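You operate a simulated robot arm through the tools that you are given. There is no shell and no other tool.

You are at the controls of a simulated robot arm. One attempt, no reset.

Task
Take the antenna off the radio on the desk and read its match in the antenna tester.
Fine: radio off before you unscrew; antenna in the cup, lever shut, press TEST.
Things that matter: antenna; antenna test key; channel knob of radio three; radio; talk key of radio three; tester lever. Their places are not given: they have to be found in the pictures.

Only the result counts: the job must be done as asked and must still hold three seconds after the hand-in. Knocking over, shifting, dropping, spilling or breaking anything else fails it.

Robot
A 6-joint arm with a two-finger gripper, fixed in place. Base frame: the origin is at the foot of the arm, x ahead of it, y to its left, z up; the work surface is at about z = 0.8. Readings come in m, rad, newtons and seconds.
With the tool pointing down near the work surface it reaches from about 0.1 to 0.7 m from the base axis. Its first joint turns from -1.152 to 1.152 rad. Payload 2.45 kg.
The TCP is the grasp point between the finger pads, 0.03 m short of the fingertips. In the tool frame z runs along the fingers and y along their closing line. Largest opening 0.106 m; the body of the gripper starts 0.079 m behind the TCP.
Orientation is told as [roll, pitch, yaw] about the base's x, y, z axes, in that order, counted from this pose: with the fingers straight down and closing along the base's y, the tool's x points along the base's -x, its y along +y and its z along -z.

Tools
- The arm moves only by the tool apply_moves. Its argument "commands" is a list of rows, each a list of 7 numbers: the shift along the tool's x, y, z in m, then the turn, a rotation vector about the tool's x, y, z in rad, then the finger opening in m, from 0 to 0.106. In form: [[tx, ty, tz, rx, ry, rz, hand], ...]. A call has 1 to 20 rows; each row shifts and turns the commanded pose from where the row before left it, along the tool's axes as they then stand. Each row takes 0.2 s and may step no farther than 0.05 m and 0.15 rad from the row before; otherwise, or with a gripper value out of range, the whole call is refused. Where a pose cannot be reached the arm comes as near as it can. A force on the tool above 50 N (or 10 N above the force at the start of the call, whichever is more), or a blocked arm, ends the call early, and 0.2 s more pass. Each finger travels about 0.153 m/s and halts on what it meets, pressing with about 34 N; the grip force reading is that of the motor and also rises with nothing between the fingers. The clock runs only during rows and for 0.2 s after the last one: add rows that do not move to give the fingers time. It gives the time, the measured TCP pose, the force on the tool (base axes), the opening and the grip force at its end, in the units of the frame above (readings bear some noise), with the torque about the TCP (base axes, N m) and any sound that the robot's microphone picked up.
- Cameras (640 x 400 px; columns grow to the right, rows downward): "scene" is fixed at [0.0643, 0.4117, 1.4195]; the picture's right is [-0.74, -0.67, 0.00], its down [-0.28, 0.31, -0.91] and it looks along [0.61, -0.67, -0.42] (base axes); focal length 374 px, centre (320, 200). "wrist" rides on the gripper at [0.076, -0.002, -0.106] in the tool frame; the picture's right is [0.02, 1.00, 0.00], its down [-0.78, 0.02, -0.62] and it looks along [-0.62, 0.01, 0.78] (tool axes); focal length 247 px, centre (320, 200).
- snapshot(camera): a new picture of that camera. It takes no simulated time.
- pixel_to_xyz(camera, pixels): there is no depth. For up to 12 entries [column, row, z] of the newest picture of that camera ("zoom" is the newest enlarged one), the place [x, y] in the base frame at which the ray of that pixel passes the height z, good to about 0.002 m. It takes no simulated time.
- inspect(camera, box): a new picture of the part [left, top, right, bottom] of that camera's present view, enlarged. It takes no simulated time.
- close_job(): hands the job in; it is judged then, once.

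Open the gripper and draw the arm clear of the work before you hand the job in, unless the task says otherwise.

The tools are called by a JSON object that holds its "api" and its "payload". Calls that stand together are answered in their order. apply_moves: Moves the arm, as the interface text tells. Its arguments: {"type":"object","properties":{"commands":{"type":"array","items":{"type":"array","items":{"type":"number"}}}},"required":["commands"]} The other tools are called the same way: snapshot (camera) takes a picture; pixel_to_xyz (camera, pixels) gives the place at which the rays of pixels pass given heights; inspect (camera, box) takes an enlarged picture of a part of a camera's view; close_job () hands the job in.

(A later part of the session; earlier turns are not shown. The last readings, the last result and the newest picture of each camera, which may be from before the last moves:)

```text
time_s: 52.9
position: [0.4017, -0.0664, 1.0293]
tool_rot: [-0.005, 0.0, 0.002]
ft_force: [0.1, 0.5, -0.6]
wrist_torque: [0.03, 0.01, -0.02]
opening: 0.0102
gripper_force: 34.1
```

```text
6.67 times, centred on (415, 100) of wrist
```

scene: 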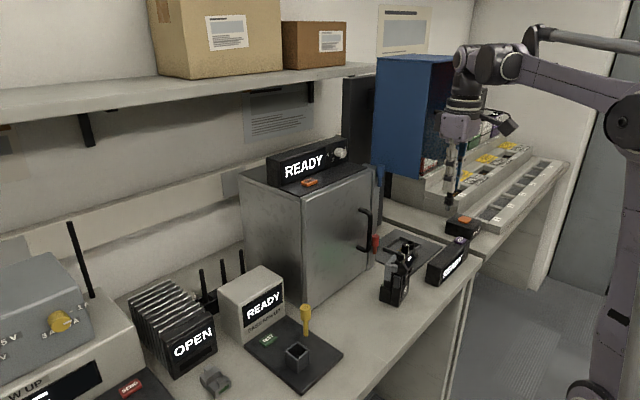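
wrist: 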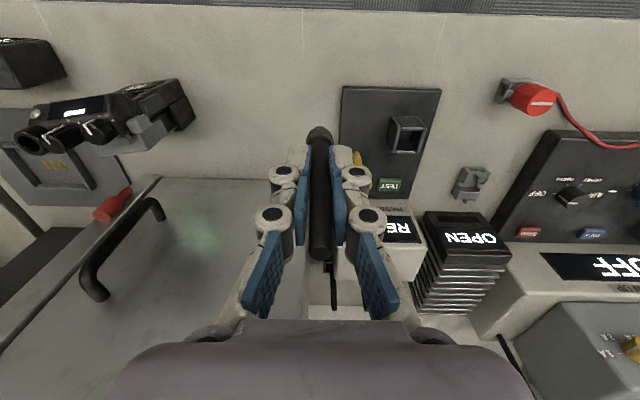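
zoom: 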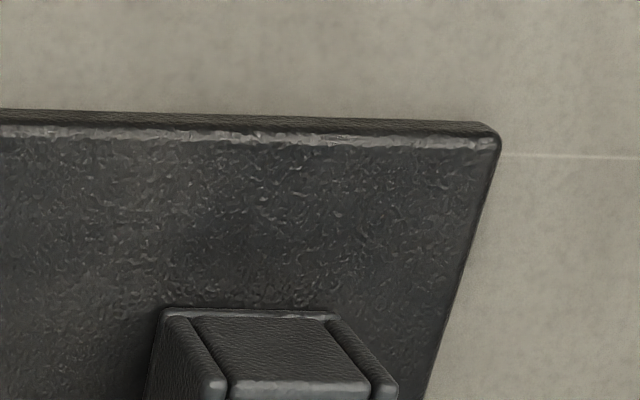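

I zoom on the cup itself at about (405,133) and query its rim corners.

{"api": "inspect", "payload": {"camera": "wrist", "box": [380, 110, 430, 160]}}

{"api": "inspect", "payload": {"camera": "scene", "box": [275, 330, 320, 375]}}

```text
8.00 times, centred on (405, 135) of wrist
```

zoom: 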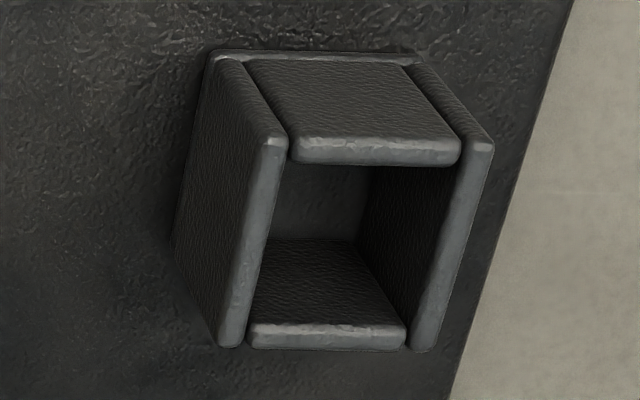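

```text
8.89 times, centred on (298, 352) of scene
```

zoom: 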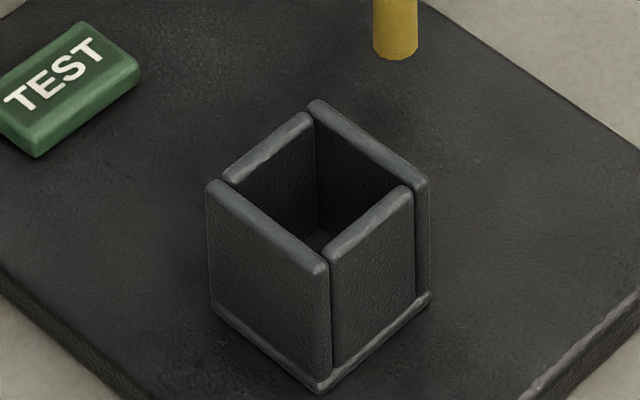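

I now query the four rim corners in both cameras at candidate heights to fix the cup's place and rim height.

{"api": "pixel_to_xyz", "payload": {"camera": "wrist", "pixels": [[397.75, 127.25, 0.84], [426.5, 127.5, 0.84], [419, 153.75, 0.84], [392.25, 153.4, 0.84], [397.75, 127.25, 0.86], [426.5, 127.5, 0.86], [419, 153.75, 0.86], [392.25, 153.4, 0.86]]}}

{"api": "pixel_to_xyz", "payload": {"camera": "scene", "pixels": [[309.7, 350.5, 0.84], [298.56, 359.65, 0.84], [285.7, 350.3, 0.84], [297.2, 341.1, 0.84], [309.7, 350.5, 0.86], [298.56, 359.65, 0.86], [285.7, 350.3, 0.86], [297.2, 341.1, 0.86], [298.2, 373.4, 0.81], [298.2, 373.4, 0.82]]}}

```text
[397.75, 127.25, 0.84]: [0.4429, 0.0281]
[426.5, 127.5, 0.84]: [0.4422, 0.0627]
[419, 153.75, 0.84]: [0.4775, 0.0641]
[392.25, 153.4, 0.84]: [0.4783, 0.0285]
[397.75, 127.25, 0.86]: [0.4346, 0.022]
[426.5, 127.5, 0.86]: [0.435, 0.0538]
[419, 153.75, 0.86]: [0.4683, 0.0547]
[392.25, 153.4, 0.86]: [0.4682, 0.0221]
```

```text
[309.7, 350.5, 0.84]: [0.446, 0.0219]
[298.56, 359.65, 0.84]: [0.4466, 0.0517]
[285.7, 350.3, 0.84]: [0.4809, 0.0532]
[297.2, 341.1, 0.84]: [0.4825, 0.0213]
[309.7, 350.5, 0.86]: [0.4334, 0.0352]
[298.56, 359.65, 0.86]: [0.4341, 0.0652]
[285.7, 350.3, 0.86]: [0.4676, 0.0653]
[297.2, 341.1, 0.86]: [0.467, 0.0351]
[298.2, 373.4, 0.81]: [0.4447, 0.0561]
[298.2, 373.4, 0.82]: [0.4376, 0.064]
```

Cup centre ≈(0.457,0.043), rim z≈0.849, plate ≈0.816, inner width ≈27 mm. I check the held antenna's verticality and stub position from the scene camera.

{"api": "inspect", "payload": {"camera": "scene", "box": [325, 210, 395, 300]}}

{"api": "inspect", "payload": {"camera": "wrist", "box": [280, 110, 360, 270]}}

```text
4.44 times, centred on (360, 255) of scene
```

zoom: 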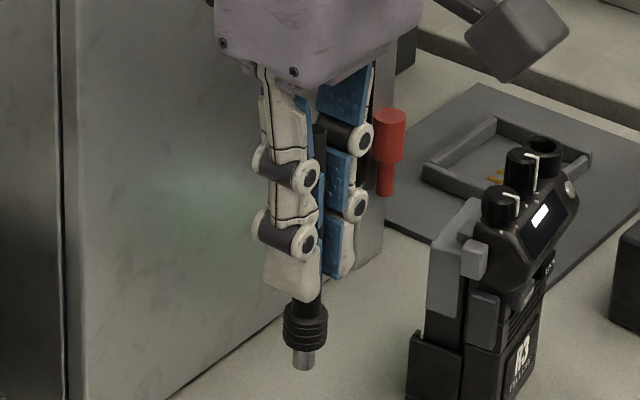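

```text
2.50 times, centred on (320, 190) of wrist
```

zoom: 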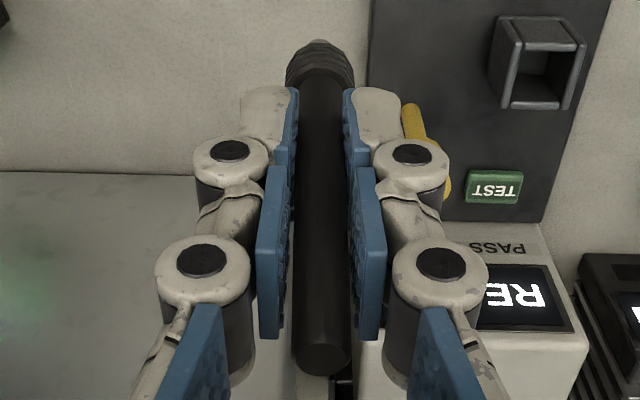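

The antenna hangs vertically: stub bottom ≈71 mm below the TCP, collar 41–61 mm below. I carry it over the cup centre and lower to just above the rim for a check.

{"api": "apply_moves", "payload": {"commands": [[-0.0184, 0.0365, 0, 0, 0, 0, 0.004], [-0.0184, 0.0365, 0, 0, 0, 0, 0.004], [-0.0185, 0.0364, 0, 0, 0, 0, 0.004], [0, 0, 0.03, 0, 0, 0, 0.004], [0, 0, 0.03, 0, 0, 0, 0.004], [0, 0, 0.03, 0, 0, 0, 0.004], [0, 0, 0, 0, 0, 0, 0.004], [0, 0, 0, 0, 0, 0, 0.004]]}}

{"api": "inspect", "payload": {"camera": "scene", "box": [255, 290, 345, 385]}}

{"api": "snapshot", "payload": {"camera": "wrist"}}

{"api": "inspect", "payload": {"camera": "wrist", "box": [270, 90, 370, 200]}}

```text
time_s: 54.7
position: [0.4565, 0.0423, 0.9392]
tool_rot: [-0.006, 0.0, 0.002]
ft_force: [-0.4, -0.1, -0.1]
wrist_torque: [0.0, 0.0, 0.0]
opening: 0.0103
gripper_force: 34.3
```

```text
4.21 times, centred on (300, 338) of scene
```

zoom: 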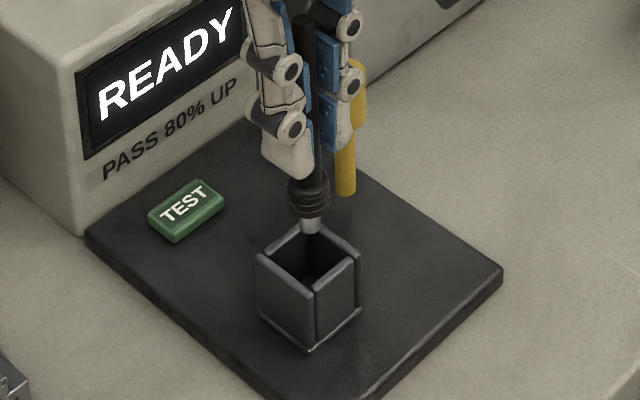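

```text
taken
```

wrist: 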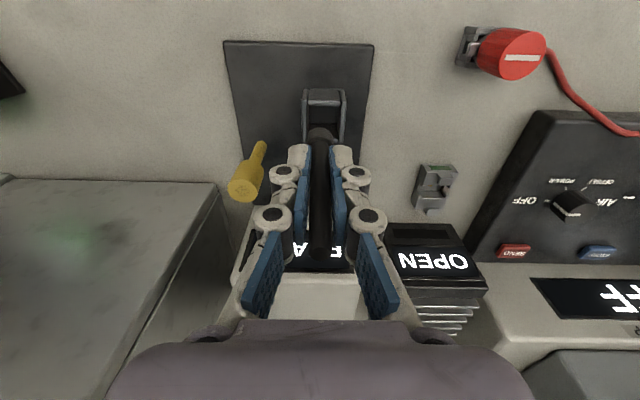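

```text
3.64 times, centred on (320, 145) of wrist
```

zoom: 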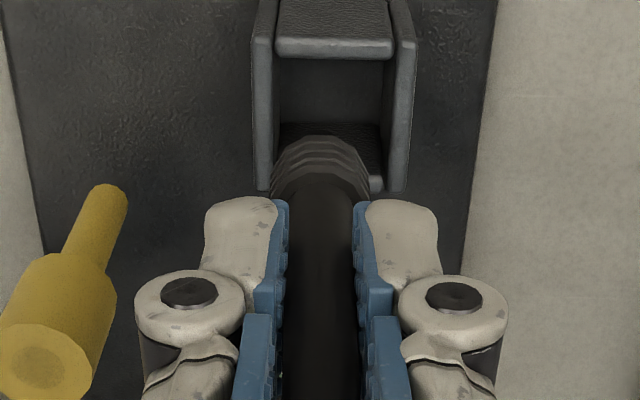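

The antenna is over the cup, with the cup centre about 2 mm further to +y. I correct that and lower 20 mm slowly, then look.

{"api": "apply_moves", "payload": {"commands": [[0.0005, 0.002, 0, 0, 0, 0, 0.004], [0, 0, 0.006, 0, 0, 0, 0.004], [0, 0, 0.007, 0, 0, 0, 0.004], [0, 0, 0.007, 0, 0, 0, 0.004], [0, 0, 0, 0, 0, 0, 0.004]]}}

{"api": "inspect", "payload": {"camera": "scene", "box": [275, 320, 325, 375]}}

{"api": "inspect", "payload": {"camera": "wrist", "box": [270, 90, 370, 200]}}

```text
time_s: 55.9
position: [0.4554, 0.0434, 0.9186]
tool_rot: [-0.007, 0.0, 0.002]
ft_force: [0.1, 0.2, -0.1]
wrist_torque: [-0.03, 0.03, 0.01]
opening: 0.0105
gripper_force: 33.9
```

```text
7.27 times, centred on (300, 348) of scene
```

zoom: 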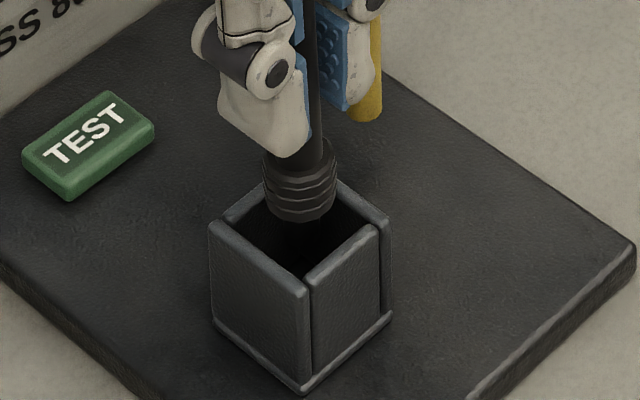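

```text
3.64 times, centred on (320, 145) of wrist
```

zoom: 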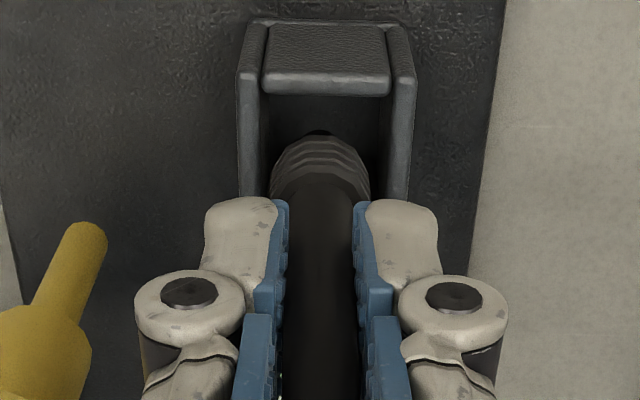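

Collar is about to enter the cup, centred to ~1 mm. I lower 20 mm more and check forces.

{"api": "apply_moves", "payload": {"commands": [[0, 0.0008, 0.005, 0, 0, 0, 0.004], [0, 0, 0.005, 0, 0, 0, 0.004], [0, 0, 0.005, 0, 0, 0, 0.004], [0, 0, 0.005, 0, 0, 0, 0.004], [0, 0, 0, 0, 0, 0, 0.004]]}}

{"api": "inspect", "payload": {"camera": "scene", "box": [275, 320, 325, 375]}}

{"api": "inspect", "payload": {"camera": "wrist", "box": [270, 70, 370, 180]}}

```text
time_s: 57.1
position: [0.4563, 0.0433, 0.8992]
tool_rot: [-0.006, 0.0, 0.002]
ft_force: [-0.1, 0.5, 0.3]
wrist_torque: [0.0, 0.01, 0.0]
opening: 0.0104
gripper_force: 34.3
```

```text
7.27 times, centred on (300, 348) of scene
```

zoom: 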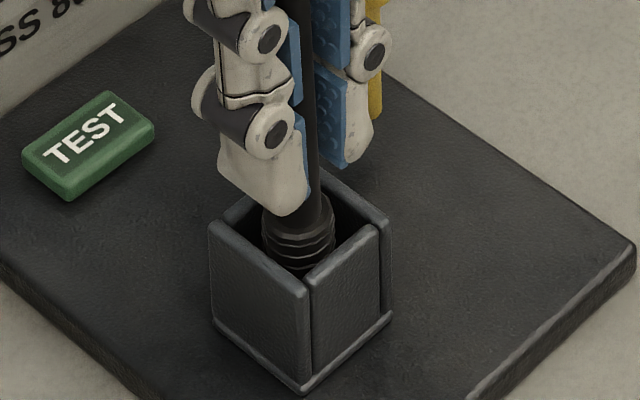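

```text
3.64 times, centred on (320, 125) of wrist
```

zoom: 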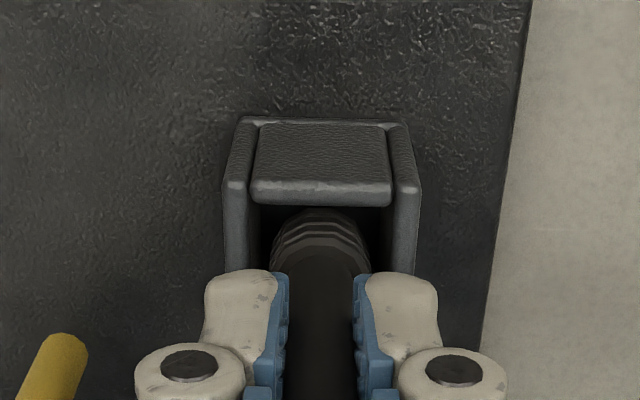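

The collar is entering the cup, centred and without force. I lower in 2 mm steps to find the bottom.

{"api": "apply_moves", "payload": {"commands": [[0, 0, 0.002, 0, 0, 0, 0.004], [0, 0, 0.002, 0, 0, 0, 0.004], [0, 0, 0.002, 0, 0, 0, 0.004], [0, 0, 0.002, 0, 0, 0, 0.004], [0, 0, 0, 0, 0, 0, 0.004]]}}

{"api": "inspect", "payload": {"camera": "scene", "box": [275, 320, 325, 375]}}

```text
time_s: 58.3
position: [0.4563, 0.0451, 0.8914]
tool_rot: [-0.006, -0.001, 0.001]
ft_force: [0.2, -0.8, 3.7]
wrist_torque: [-0.01, -0.02, 0.0]
opening: 0.0103
gripper_force: 34.3
```

```text
7.27 times, centred on (300, 348) of scene
```

zoom: 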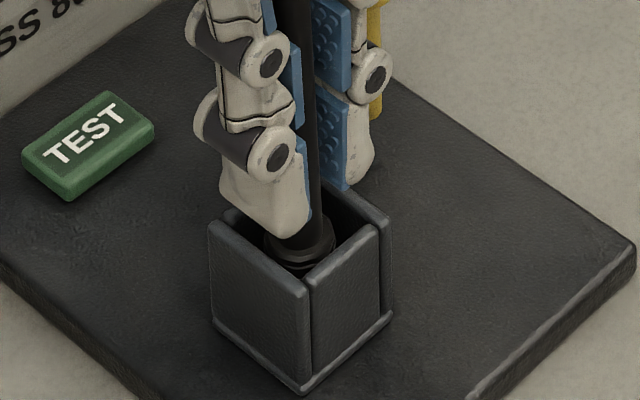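

Force z is 3.7 N, bottom is near. I step 1 mm at a time to confirm contact.

{"api": "apply_moves", "payload": {"commands": [[0, 0, 0.001, 0, 0, 0, 0.004], [0, 0, 0, 0, 0, 0, 0.004]]}}

```text
time_s: 58.9
position: [0.4561, 0.0434, 0.8913]
tool_rot: [-0.008, -0.001, 0.001]
ft_force: [0.3, 0.1, 28.0]
wrist_torque: [-0.07, -0.03, 0.0]
opening: 0.0105
gripper_force: 34.3
```

It is resting on the cup floor (28 N). I relieve 1 mm, open the fingers gently and look whether the antenna stays standing.

{"api": "apply_moves", "payload": {"commands": [[0, 0, -0.001, 0, 0, 0, 0.004], [0, 0, 0, 0, 0, 0, 0.011], [0, 0, 0, 0, 0, 0, 0.016], [0, 0, 0, 0, 0, 0, 0.022], [0, 0, 0, 0, 0, 0, 0.03], [0, 0, 0, 0, 0, 0, 0.03]]}}

{"api": "inspect", "payload": {"camera": "scene", "box": [265, 290, 335, 375]}}

{"api": "snapshot", "payload": {"camera": "wrist"}}

{"api": "inspect", "payload": {"camera": "wrist", "box": [250, 70, 390, 280]}}

```text
time_s: 60.3
position: [0.4552, 0.0443, 0.8913]
tool_rot: [-0.006, 0.0, 0.002]
ft_force: [0.5, -0.2, 0.8]
wrist_torque: [-0.01, 0.0, 0.03]
opening: 0.0301
gripper_force: 0.1
```

```text
4.71 times, centred on (300, 332) of scene
```

zoom: 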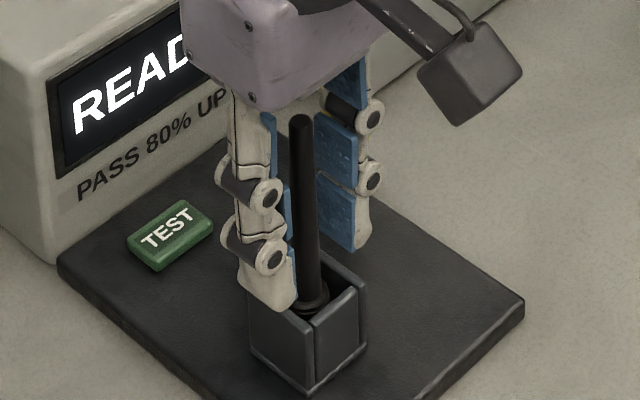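

```text
taken
```

wrist: 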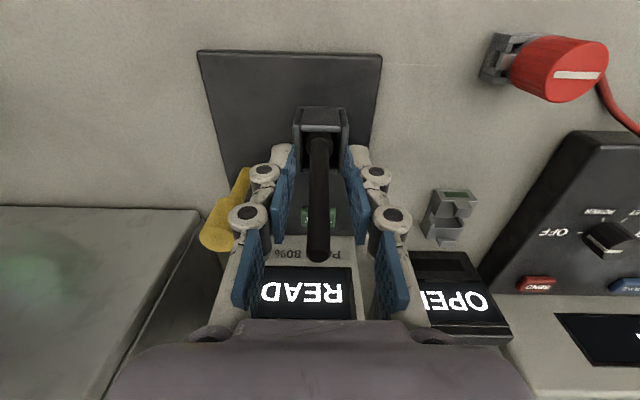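

```text
1.90 times, centred on (320, 175) of wrist
```

zoom: 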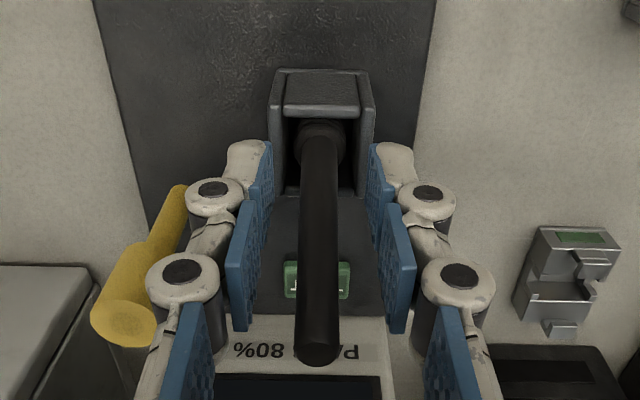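

The antenna stands upright in the cup by itself. I raise the hand straight up clear of it.

{"api": "apply_moves", "payload": {"commands": [[0, 0, -0.01, 0, 0, 0, 0.034], [0, 0, -0.02, 0, 0, 0, 0.036], [0, 0, -0.03, 0, 0, 0, 0.036], [0, 0, -0.04, 0, 0, 0, 0.036], [0, 0, -0.04, 0, 0, 0, 0.036], [0.03, 0, -0.03, 0, 0, 0, 0.036], [0.03, 0, 0, 0, 0, 0, 0.036], [0, 0, 0, 0, 0, 0, 0.036]]}}

{"api": "snapshot", "payload": {"camera": "wrist"}}

{"api": "inspect", "payload": {"camera": "wrist", "box": [230, 60, 400, 240]}}

{"api": "inspect", "payload": {"camera": "scene", "box": [240, 270, 350, 395]}}

```text
time_s: 62.1
position: [0.396, 0.0442, 1.0627]
tool_rot: [-0.003, -0.001, 0.004]
ft_force: [0.2, 0.1, -0.4]
wrist_torque: [-0.01, 0.01, 0.01]
opening: 0.0361
gripper_force: 0.1
```

```text
taken
```

wrist: 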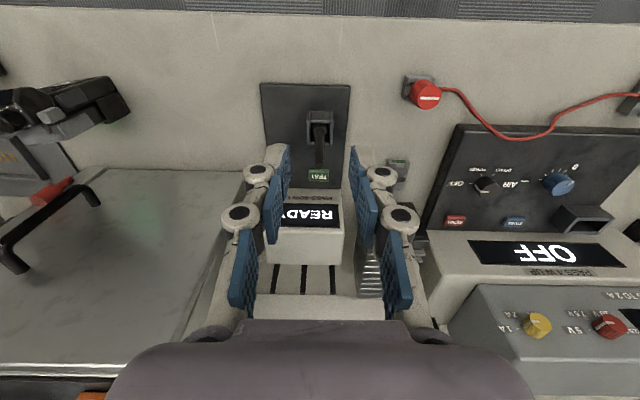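

```text
2.22 times, centred on (315, 150) of wrist
```

zoom: 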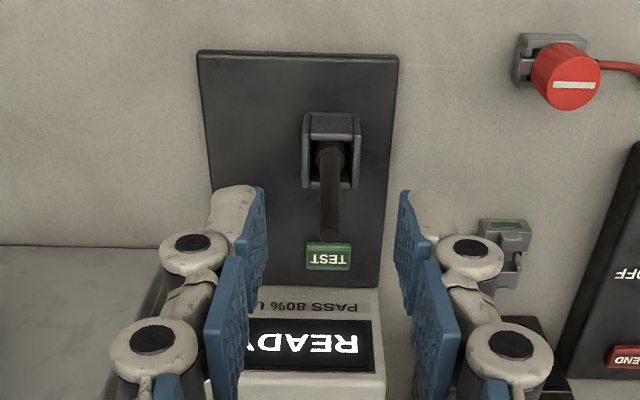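

```text
3.20 times, centred on (295, 332) of scene
```

zoom: 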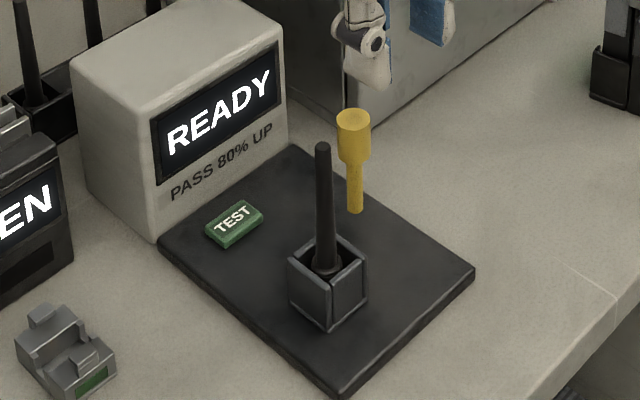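

The antenna stands in the cup. Now I study the lever: zoom on its foot in the scene view for hinge clues.

{"api": "inspect", "payload": {"camera": "scene", "box": [290, 300, 326, 345]}}

{"api": "apply_moves", "payload": {"commands": [[0.01, 0.03, 0.01, 0, 0, 0, 0.01], [0.01, 0.03, 0.02, 0, 0, 0, 0.003], [0, 0.03, 0.02, 0, 0, 0, 0.003], [0, 0, 0, 0, 0, 0, 0.003]]}}

{"api": "snapshot", "payload": {"camera": "wrist"}}

{"api": "inspect", "payload": {"camera": "wrist", "box": [170, 110, 300, 230]}}

```text
8.89 times, centred on (308, 322) of scene
```

zoom: 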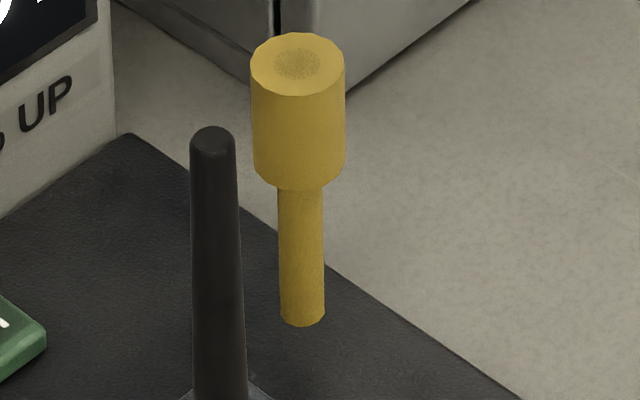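

```text
time_s: 63.1
position: [0.3738, 0.1339, 1.0109]
tool_rot: [-0.005, 0.0, 0.0]
ft_force: [-0.6, 0.2, 0.3]
wrist_torque: [0.0, 0.01, -0.03]
opening: 0.0031
gripper_force: 0.0
```

```text
taken
```

wrist: 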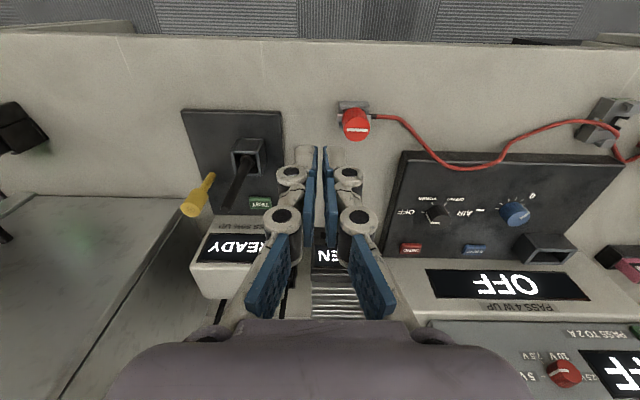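

```text
3.33 times, centred on (235, 170) of wrist
```

zoom: 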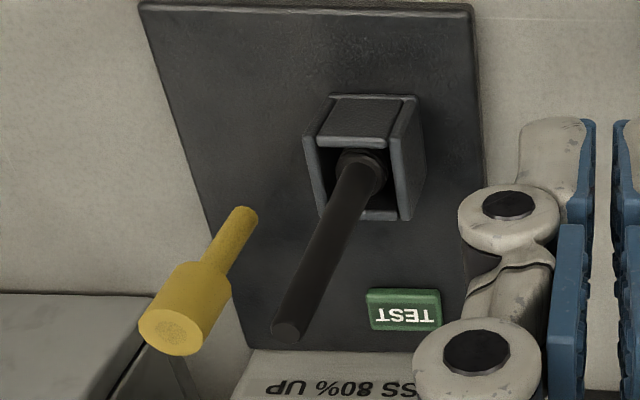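

No hinge slot is visible; the lever foot is at ≈(0.496,-0.017), head centre z≈0.88. I bring the closed hand behind (+x side of) the lever, yawed 60° so body and camera stay clear of antenna and cabinet, to test gently.

{"api": "apply_moves", "payload": {"commands": [[-0.02, -0.02, -0.03, 0, 0, 0, 0.0], [-0.03, -0.03, -0.01, 0, 0, 0, 0.0], [-0.03, -0.035, 0, 0, 0, 0, 0.0], [-0.03, -0.035, 0, 0, 0, 0, 0.0], [-0.03, -0.03, 0, 0, 0, 0, 0.0], [-0.025, 0, 0, 0, 0, 0, 0.0], [0, 0, 0, 0, 0, -0.15, 0.0], [0, 0, 0, 0, 0, -0.15, 0.0], [0, 0, 0, 0, 0, -0.15, 0.0], [0, 0, 0, 0, 0, -0.15, 0.0], [0, 0, 0, 0, 0, -0.15, 0.0], [0, 0, 0, 0, 0, -0.15, 0.0], [0, 0, 0, 0, 0, -0.147, 0.0], [0, 0, 0, 0, 0, 0, 0.0], [0, 0, 0, 0, 0, 0, 0.0]]}}

{"api": "snapshot", "payload": {"camera": "wrist"}}

{"api": "snapshot", "payload": {"camera": "scene"}}

{"api": "inspect", "payload": {"camera": "scene", "box": [250, 200, 370, 380]}}

```text
time_s: 66.3
position: [0.5416, -0.0151, 1.0516]
tool_rot: [-0.003, 0.006, 1.05]
ft_force: [0.3, 0.6, 0.5]
wrist_torque: [0.01, -0.02, 0.0]
opening: 0.0001
gripper_force: 29.1
```

```text
taken
```

wrist: 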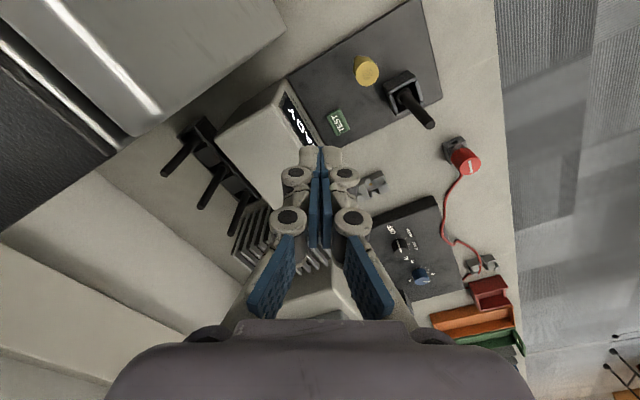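

```text
taken
```

scene: 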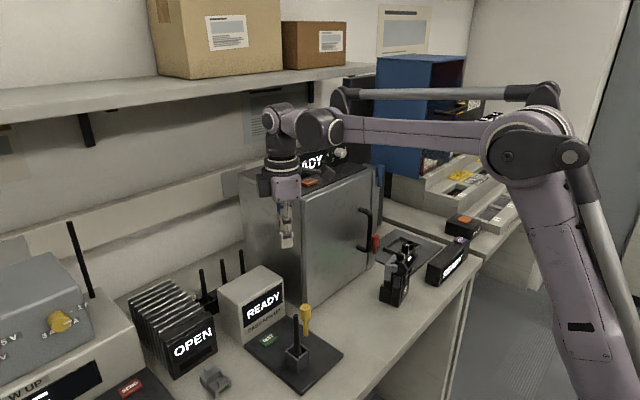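

```text
2.22 times, centred on (310, 290) of scene
```

zoom: 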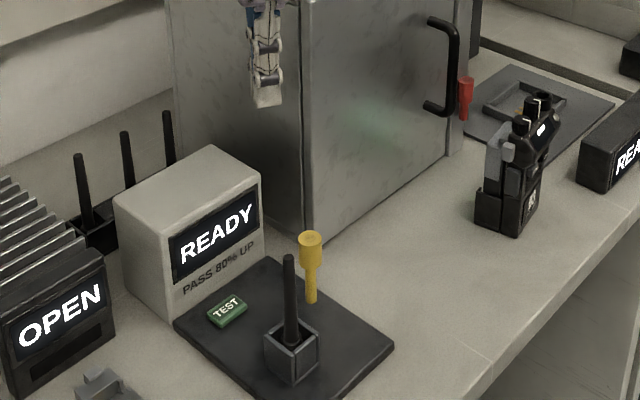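

This view shows the lever nearly from above at (367,70). I zoom in to look for a slot or hinge at its foot.

{"api": "inspect", "payload": {"camera": "wrist", "box": [330, 30, 450, 140]}}

{"api": "pixel_to_xyz", "payload": {"camera": "wrist", "pixels": [[367, 70, 0.894], [360, 60, 0.82], [432, 124, 0.934], [338, 123, 0.825]]}}

```text
3.64 times, centred on (390, 85) of wrist
```

zoom: 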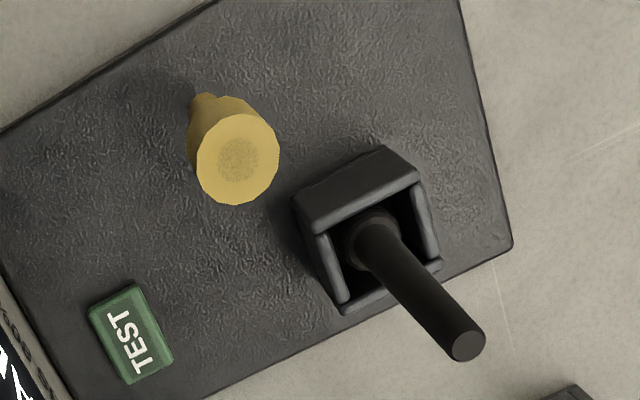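

```text
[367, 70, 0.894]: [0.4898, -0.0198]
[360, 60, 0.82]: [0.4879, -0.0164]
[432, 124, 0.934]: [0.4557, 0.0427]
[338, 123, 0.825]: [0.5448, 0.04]
```

Lever axis ≈(0.493,-0.0175). A flat finger face is better for pushing, so I return to yaw 0 (body stays above the antenna top) and descend behind the lever with tips at z≈0.876.

{"api": "apply_moves", "payload": {"commands": [[0, 0, 0, 0, 0, 0.15, 0.0], [0, 0, 0, 0, 0, 0.15, 0.0], [0, 0, 0, 0, 0, 0.15, 0.0], [0, 0, 0, 0, 0, 0.15, 0.0], [0, 0, 0, 0, 0, 0.15, 0.0], [0, 0, 0, 0, 0, 0.15, 0.0], [0, 0, 0, 0, 0, 0.15, 0.0], [0.01, -0.002, 0.04, 0, 0, 0, 0.0], [0, 0, 0.04, 0, 0, 0, 0.0], [0, 0, 0.04, 0, 0, 0, 0.0], [0, 0, 0.025, 0, 0, 0, 0.0], [0, 0, 0, 0, 0, 0, 0.0], [0, 0, 0, 0, 0, 0, 0.0]]}}

{"api": "snapshot", "payload": {"camera": "wrist"}}

{"api": "inspect", "payload": {"camera": "scene", "box": [250, 270, 350, 380]}}

{"api": "inspect", "payload": {"camera": "wrist", "box": [250, 60, 390, 220]}}

```text
time_s: 69.1
position: [0.5309, -0.0177, 0.9086]
tool_rot: [-0.005, 0.0, 0.0]
ft_force: [0.3, 0.2, -0.3]
wrist_torque: [-0.02, 0.02, 0.02]
opening: 0.0
gripper_force: 29.4
```

```text
taken
```

wrist: 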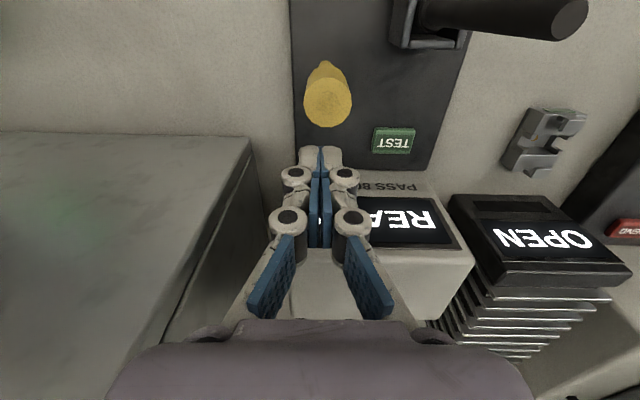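

```text
3.64 times, centred on (300, 325) of scene
```

zoom: 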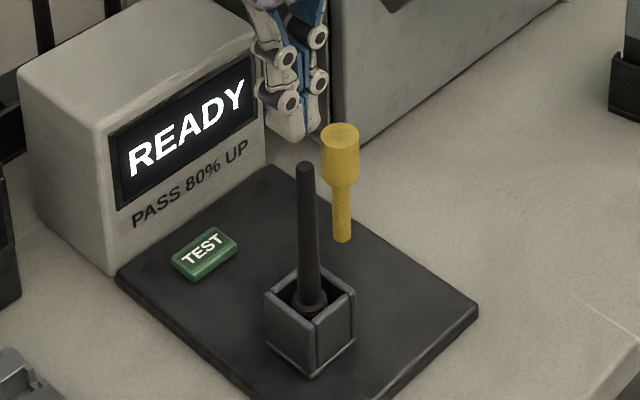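

```text
2.50 times, centred on (320, 140) of wrist
```

zoom: 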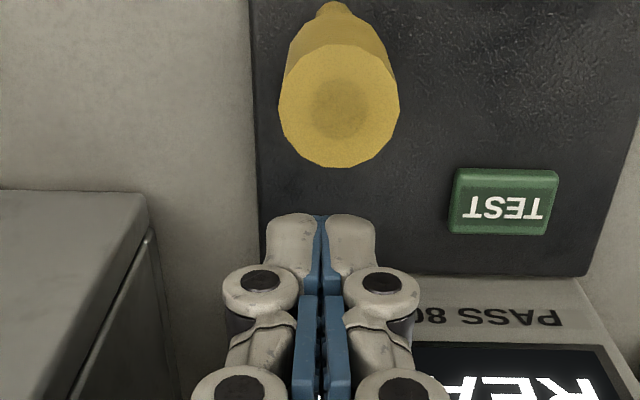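

The lever head is 3.5 mm to +y of my axis. I line up and approach in -x, then creep in 2 mm steps watching the force.

{"api": "apply_moves", "payload": {"commands": [[0.003, 0.0035, 0, 0, 0, 0, 0.0], [0.004, 0, 0, 0, 0, 0, 0.0], [0.004, 0, 0, 0, 0, 0, 0.0], [0.002, 0, 0, 0, 0, 0, 0.0], [0, 0, 0, 0, 0, 0, 0.0]]}}

{"api": "inspect", "payload": {"camera": "wrist", "box": [250, 60, 390, 220]}}

```text
time_s: 70.3
position: [0.5168, -0.0131, 0.9074]
tool_rot: [-0.006, 0.001, 0.001]
ft_force: [-0.9, 0.0, -0.5]
wrist_torque: [-0.03, 0.01, 0.0]
opening: 0.0004
gripper_force: 28.4
```

```text
2.50 times, centred on (320, 140) of wrist
```

zoom: 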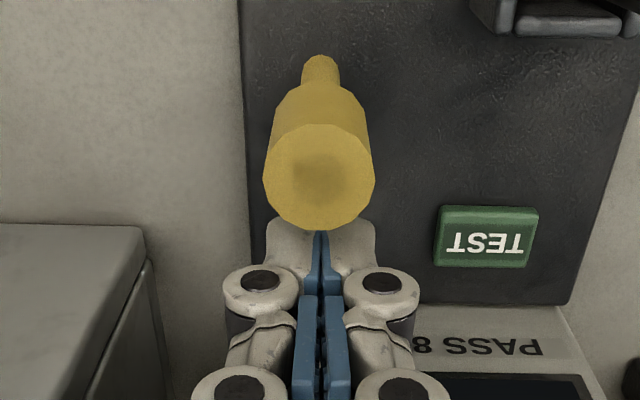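

Aligned and close to touching. I push 4 mm further in -x and read the force.

{"api": "apply_moves", "payload": {"commands": [[0.002, 0, 0, 0, 0, 0, 0.0], [0.002, 0, 0, 0, 0, 0, 0.0], [0, 0, 0, 0, 0, 0, 0.0]]}}

{"api": "inspect", "payload": {"camera": "wrist", "box": [250, 60, 390, 220]}}

{"api": "inspect", "payload": {"camera": "scene", "box": [250, 270, 350, 380]}}

```text
time_s: 71.1
position: [0.5134, -0.0134, 0.9071]
tool_rot: [-0.006, 0.0, 0.0]
ft_force: [0.0, 0.0, 1.1]
wrist_torque: [0.01, 0.0, -0.02]
opening: 0.0
gripper_force: 28.9
```

```text
2.50 times, centred on (320, 140) of wrist
```

zoom: 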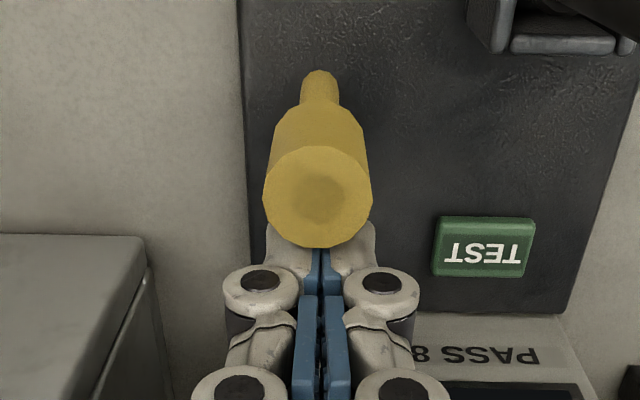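

```text
3.64 times, centred on (300, 325) of scene
```

zoom: 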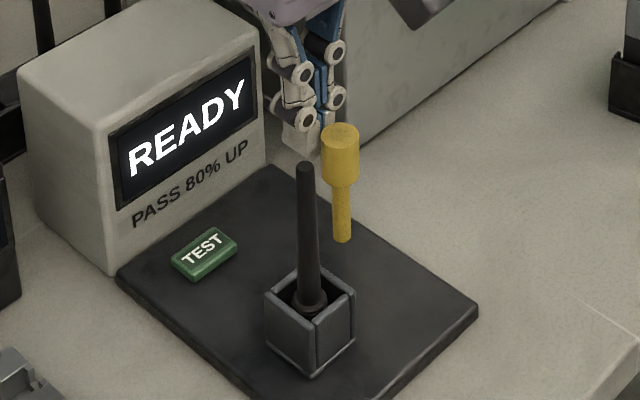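

Not touching yet (force ≈0). I advance another 4 mm and read again.

{"api": "apply_moves", "payload": {"commands": [[0.002, 0, 0, 0, 0, 0, 0.0], [0.002, 0, 0, 0, 0, 0, 0.0], [0, 0, 0, 0, 0, 0, 0.0]]}}

{"api": "inspect", "payload": {"camera": "wrist", "box": [250, 60, 390, 220]}}

{"api": "inspect", "payload": {"camera": "scene", "box": [250, 270, 350, 380]}}

```text
time_s: 71.9
position: [0.5105, -0.0142, 0.9068]
tool_rot: [-0.006, -0.002, -0.001]
ft_force: [0.1, -0.7, 0.3]
wrist_torque: [-0.02, -0.06, 0.0]
opening: 0.0001
gripper_force: 28.2
```

```text
2.50 times, centred on (320, 140) of wrist
```

zoom: 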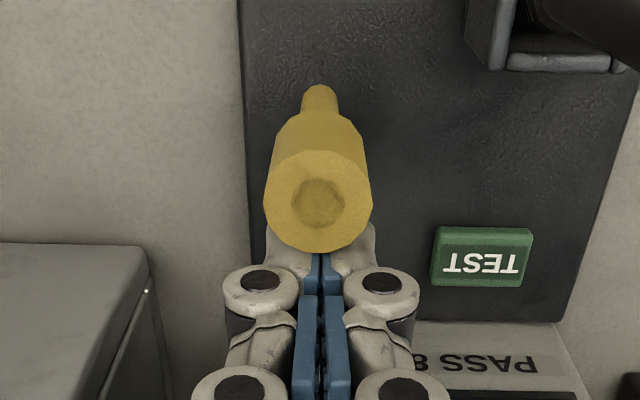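

```text
3.64 times, centred on (300, 325) of scene
```

zoom: 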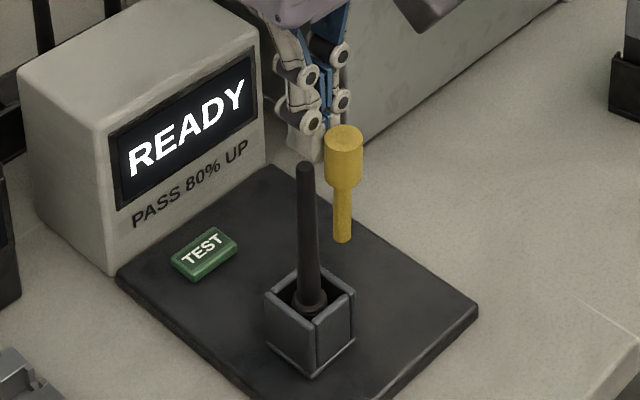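

The lever head has begun to lean toward -x with practically no force (scene head moved from (340,135) to (344,138)). I keep pushing that way.

{"api": "apply_moves", "payload": {"commands": [[0.004, 0, 0, 0, 0, 0, 0.0], [0.004, 0, 0, 0, 0, 0, 0.0], [0.004, 0, 0, 0, 0, 0, 0.0], [0.004, 0, 0, 0, 0, 0, 0.0], [0, 0, 0, 0, 0, 0, 0.0]]}}

{"api": "inspect", "payload": {"camera": "wrist", "box": [250, 60, 390, 220]}}

{"api": "inspect", "payload": {"camera": "scene", "box": [250, 270, 350, 380]}}

```text
time_s: 73.1
position: [0.4944, -0.0141, 0.9069]
tool_rot: [-0.005, 0.001, 0.001]
ft_force: [-0.5, 0.3, 0.2]
wrist_torque: [0.01, 0.0, -0.03]
opening: 0.0
gripper_force: 28.9
```

```text
2.50 times, centred on (320, 140) of wrist
```

zoom: 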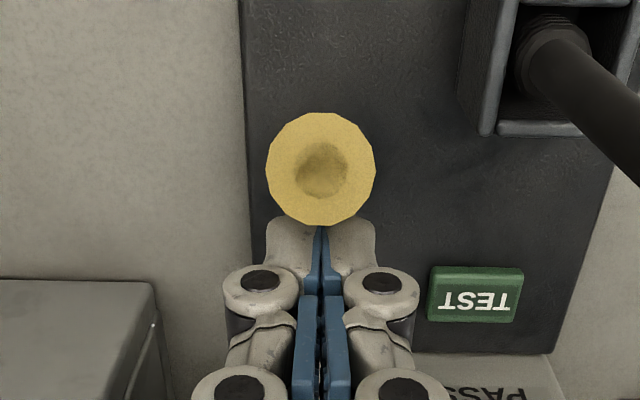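

```text
3.64 times, centred on (300, 325) of scene
```

zoom: 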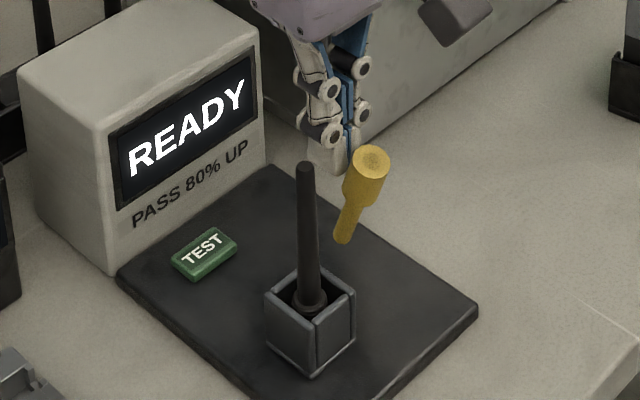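

The lever swings freely toward -x (about 20° now). I follow its arc to about 45°, also shifting slightly to -y to stay clear of the antenna.

{"api": "apply_moves", "payload": {"commands": [[0.005, -0.001, 0.002, 0, 0, 0, 0.0], [0.006, -0.001, 0.002, 0, 0, 0, 0.0], [0.005, -0.001, 0.002, 0, 0, 0, 0.0], [0.005, -0.001, 0.003, 0, 0, 0, 0.0], [0.004, -0.001, 0.002, 0, 0, 0, 0.0], [0, 0, 0, 0, 0, 0, 0.0]]}}

{"api": "inspect", "payload": {"camera": "wrist", "box": [250, 60, 390, 220]}}

{"api": "inspect", "payload": {"camera": "scene", "box": [250, 270, 350, 380]}}

```text
time_s: 74.5
position: [0.4678, -0.0179, 0.8956]
tool_rot: [-0.007, -0.001, -0.001]
ft_force: [0.4, 0.4, 0.1]
wrist_torque: [0.01, 0.01, 0.01]
opening: 0.0
gripper_force: 28.4
```

```text
2.50 times, centred on (320, 140) of wrist
```

zoom: 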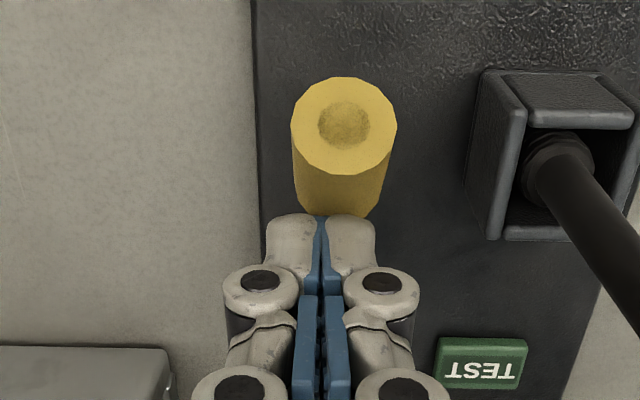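

```text
3.64 times, centred on (300, 325) of scene
```

zoom: 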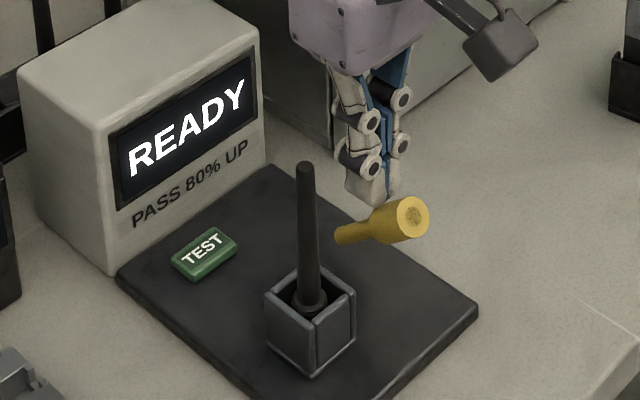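

The lever is now about 60° over, ahead of the finger. I wait a moment to see whether it moves by itself.

{"api": "apply_moves", "payload": {"commands": [[0, 0, 0, 0, 0, 0, 0.0], [0, 0, 0, 0, 0, 0, 0.0], [0, 0, 0, 0, 0, 0, 0.0]]}}

{"api": "inspect", "payload": {"camera": "scene", "box": [280, 290, 340, 370]}}

{"api": "inspect", "payload": {"camera": "wrist", "box": [290, 60, 370, 180]}}

```text
time_s: 75.3
position: [0.4679, -0.0182, 0.8962]
tool_rot: [-0.007, 0.001, -0.001]
ft_force: [-0.6, 1.0, 0.5]
wrist_torque: [0.02, 0.01, 0.02]
opening: 0.0003
gripper_force: 28.6
```

```text
5.00 times, centred on (310, 330) of scene
```

zoom: 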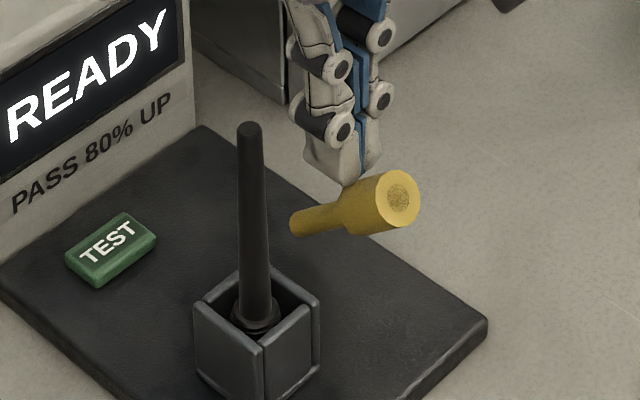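

```text
3.33 times, centred on (330, 120) of wrist
```

zoom: 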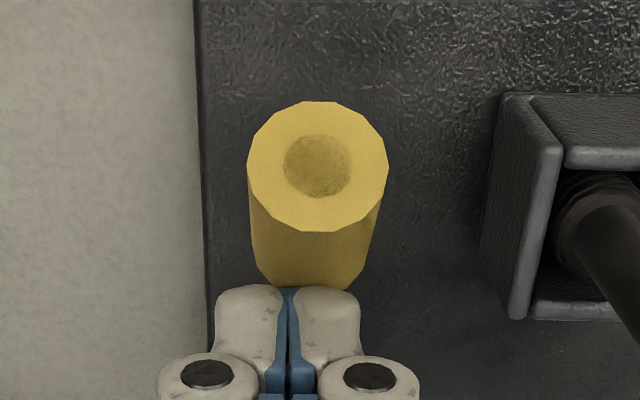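

The lever holds at ~60°. I continue pushing it down along the arc.

{"api": "apply_moves", "payload": {"commands": [[0.006, 0, 0.005, 0, 0, 0, 0.0], [0.006, 0, 0.006, 0, 0, 0, 0.0], [0, 0, 0, 0, 0, 0, 0.0]]}}

{"api": "inspect", "payload": {"camera": "scene", "box": [280, 290, 340, 370]}}

{"api": "inspect", "payload": {"camera": "wrist", "box": [290, 60, 370, 180]}}

```text
time_s: 76.1
position: [0.4579, -0.019, 0.8846]
tool_rot: [-0.006, 0.001, 0.001]
ft_force: [-0.5, 0.2, 0.3]
wrist_torque: [0.02, 0.0, 0.0]
opening: 0.0001
gripper_force: 28.7
```

```text
5.00 times, centred on (310, 330) of scene
```

zoom: 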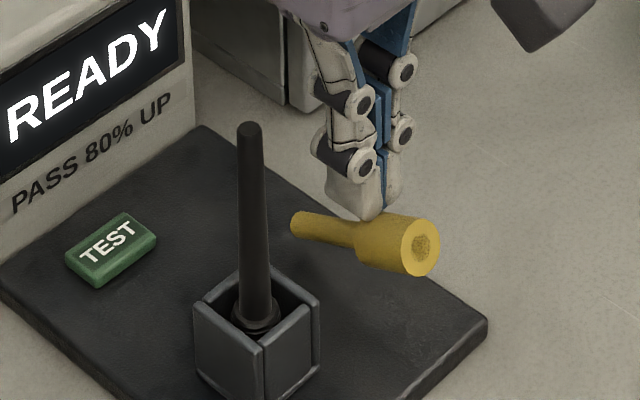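

```text
3.33 times, centred on (330, 120) of wrist
```

zoom: 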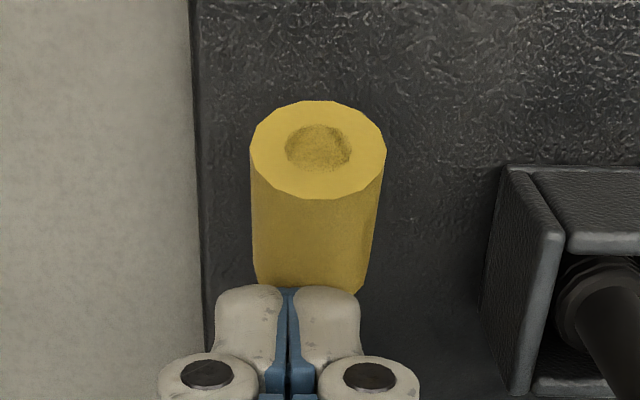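

About 70° now, still moving with no resistance. I go on down.

{"api": "apply_moves", "payload": {"commands": [[0.005, -0.001, 0.006, 0, 0, 0, 0.0], [0.005, -0.001, 0.006, 0, 0, 0, 0.0], [0, 0, 0, 0, 0, 0, 0.0]]}}

{"api": "inspect", "payload": {"camera": "scene", "box": [280, 290, 340, 370]}}

{"api": "inspect", "payload": {"camera": "wrist", "box": [290, 60, 370, 180]}}

```text
time_s: 76.9
position: [0.4476, -0.0217, 0.8724]
tool_rot: [-0.005, 0.0, 0.002]
ft_force: [0.3, 0.4, 0.5]
wrist_torque: [0.04, 0.0, -0.02]
opening: 0.0002
gripper_force: 28.9
```

```text
5.00 times, centred on (310, 330) of scene
```

zoom: 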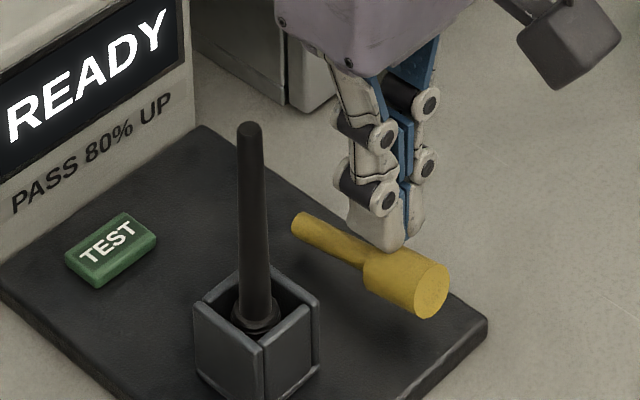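

```text
3.33 times, centred on (330, 120) of wrist
```

zoom: 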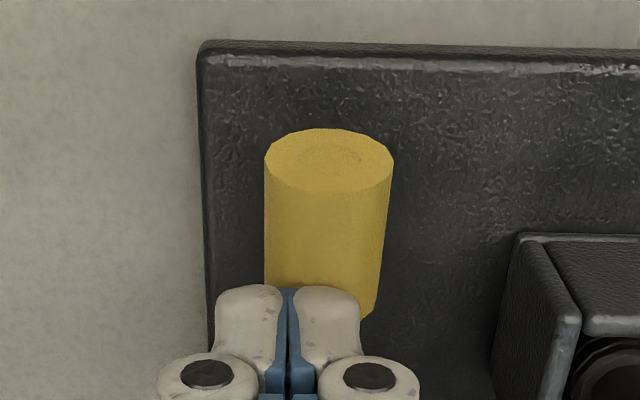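

Nearly horizontal now. I press down in small steps until resistance shows.

{"api": "apply_moves", "payload": {"commands": [[0.004, 0, 0.003, 0, 0, 0, 0.0], [0.003, 0, 0.003, 0, 0, 0, 0.0], [0, 0, 0, 0, 0, 0, 0.0]]}}

{"api": "inspect", "payload": {"camera": "scene", "box": [280, 290, 340, 370]}}

```text
time_s: 77.4
position: [0.4467, -0.0212, 0.8709]
tool_rot: [-0.006, -0.01, 0.0]
ft_force: [1.9, 0.1, 25.5]
wrist_torque: [0.17, 0.22, 0.0]
opening: 0.0
gripper_force: 28.5
stopped in row 2: the force on the tool passed its limit at 58 N (the readings are from after the stop); the commanded pose is now the measured one
```

```text
5.00 times, centred on (310, 330) of scene
```

zoom: 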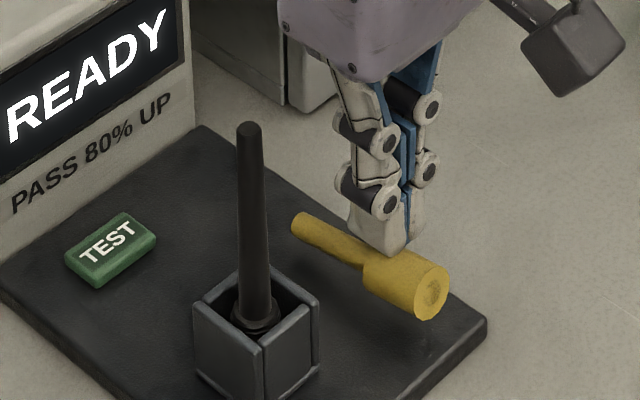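

Resistance met at 58 N: the lever has reached its stop. I back off upward and see whether it stays down.

{"api": "apply_moves", "payload": {"commands": [[0, 0, -0.004, 0, 0, 0, 0.0], [0, 0, -0.01, 0, 0, 0, 0.0], [0, 0, -0.02, 0, 0, 0, 0.0], [0, 0, -0.03, 0, 0, 0, 0.0], [0, 0, -0.03, 0, 0, 0, 0.0], [0, 0, 0, 0, 0, 0, 0.0], [0, 0, 0, 0, 0, 0, 0.0]]}}

{"api": "inspect", "payload": {"camera": "scene", "box": [270, 290, 350, 390]}}

{"api": "snapshot", "payload": {"camera": "wrist"}}

{"api": "snapshot", "payload": {"camera": "scene"}}

```text
time_s: 79.0
position: [0.4436, -0.0211, 0.9646]
tool_rot: [-0.007, -0.01, 0.0]
ft_force: [0.1, 0.5, 0.3]
wrist_torque: [0.03, -0.01, 0.04]
opening: 0.0002
gripper_force: 28.8
```

```text
4.00 times, centred on (310, 340) of scene
```

zoom: 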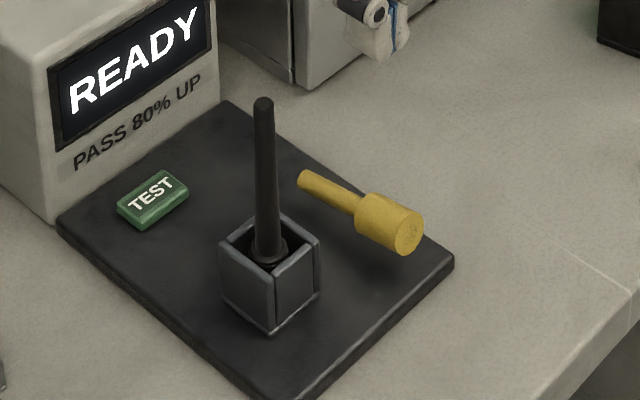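

```text
taken
```

wrist: 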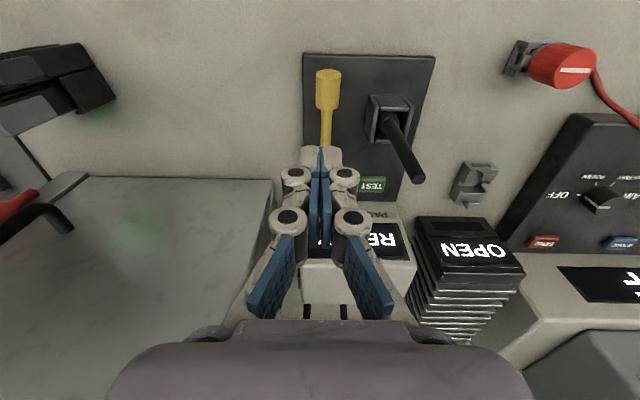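

```text
taken
```

scene: 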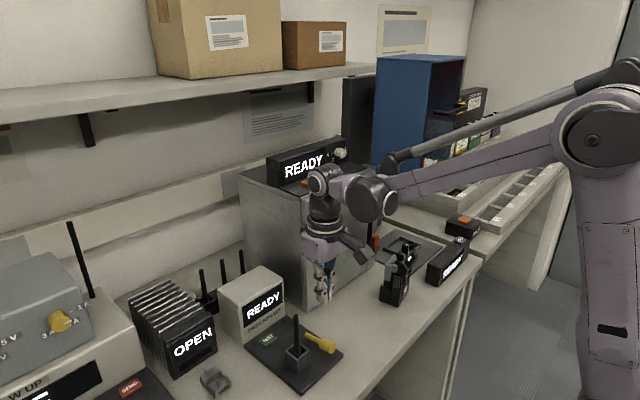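

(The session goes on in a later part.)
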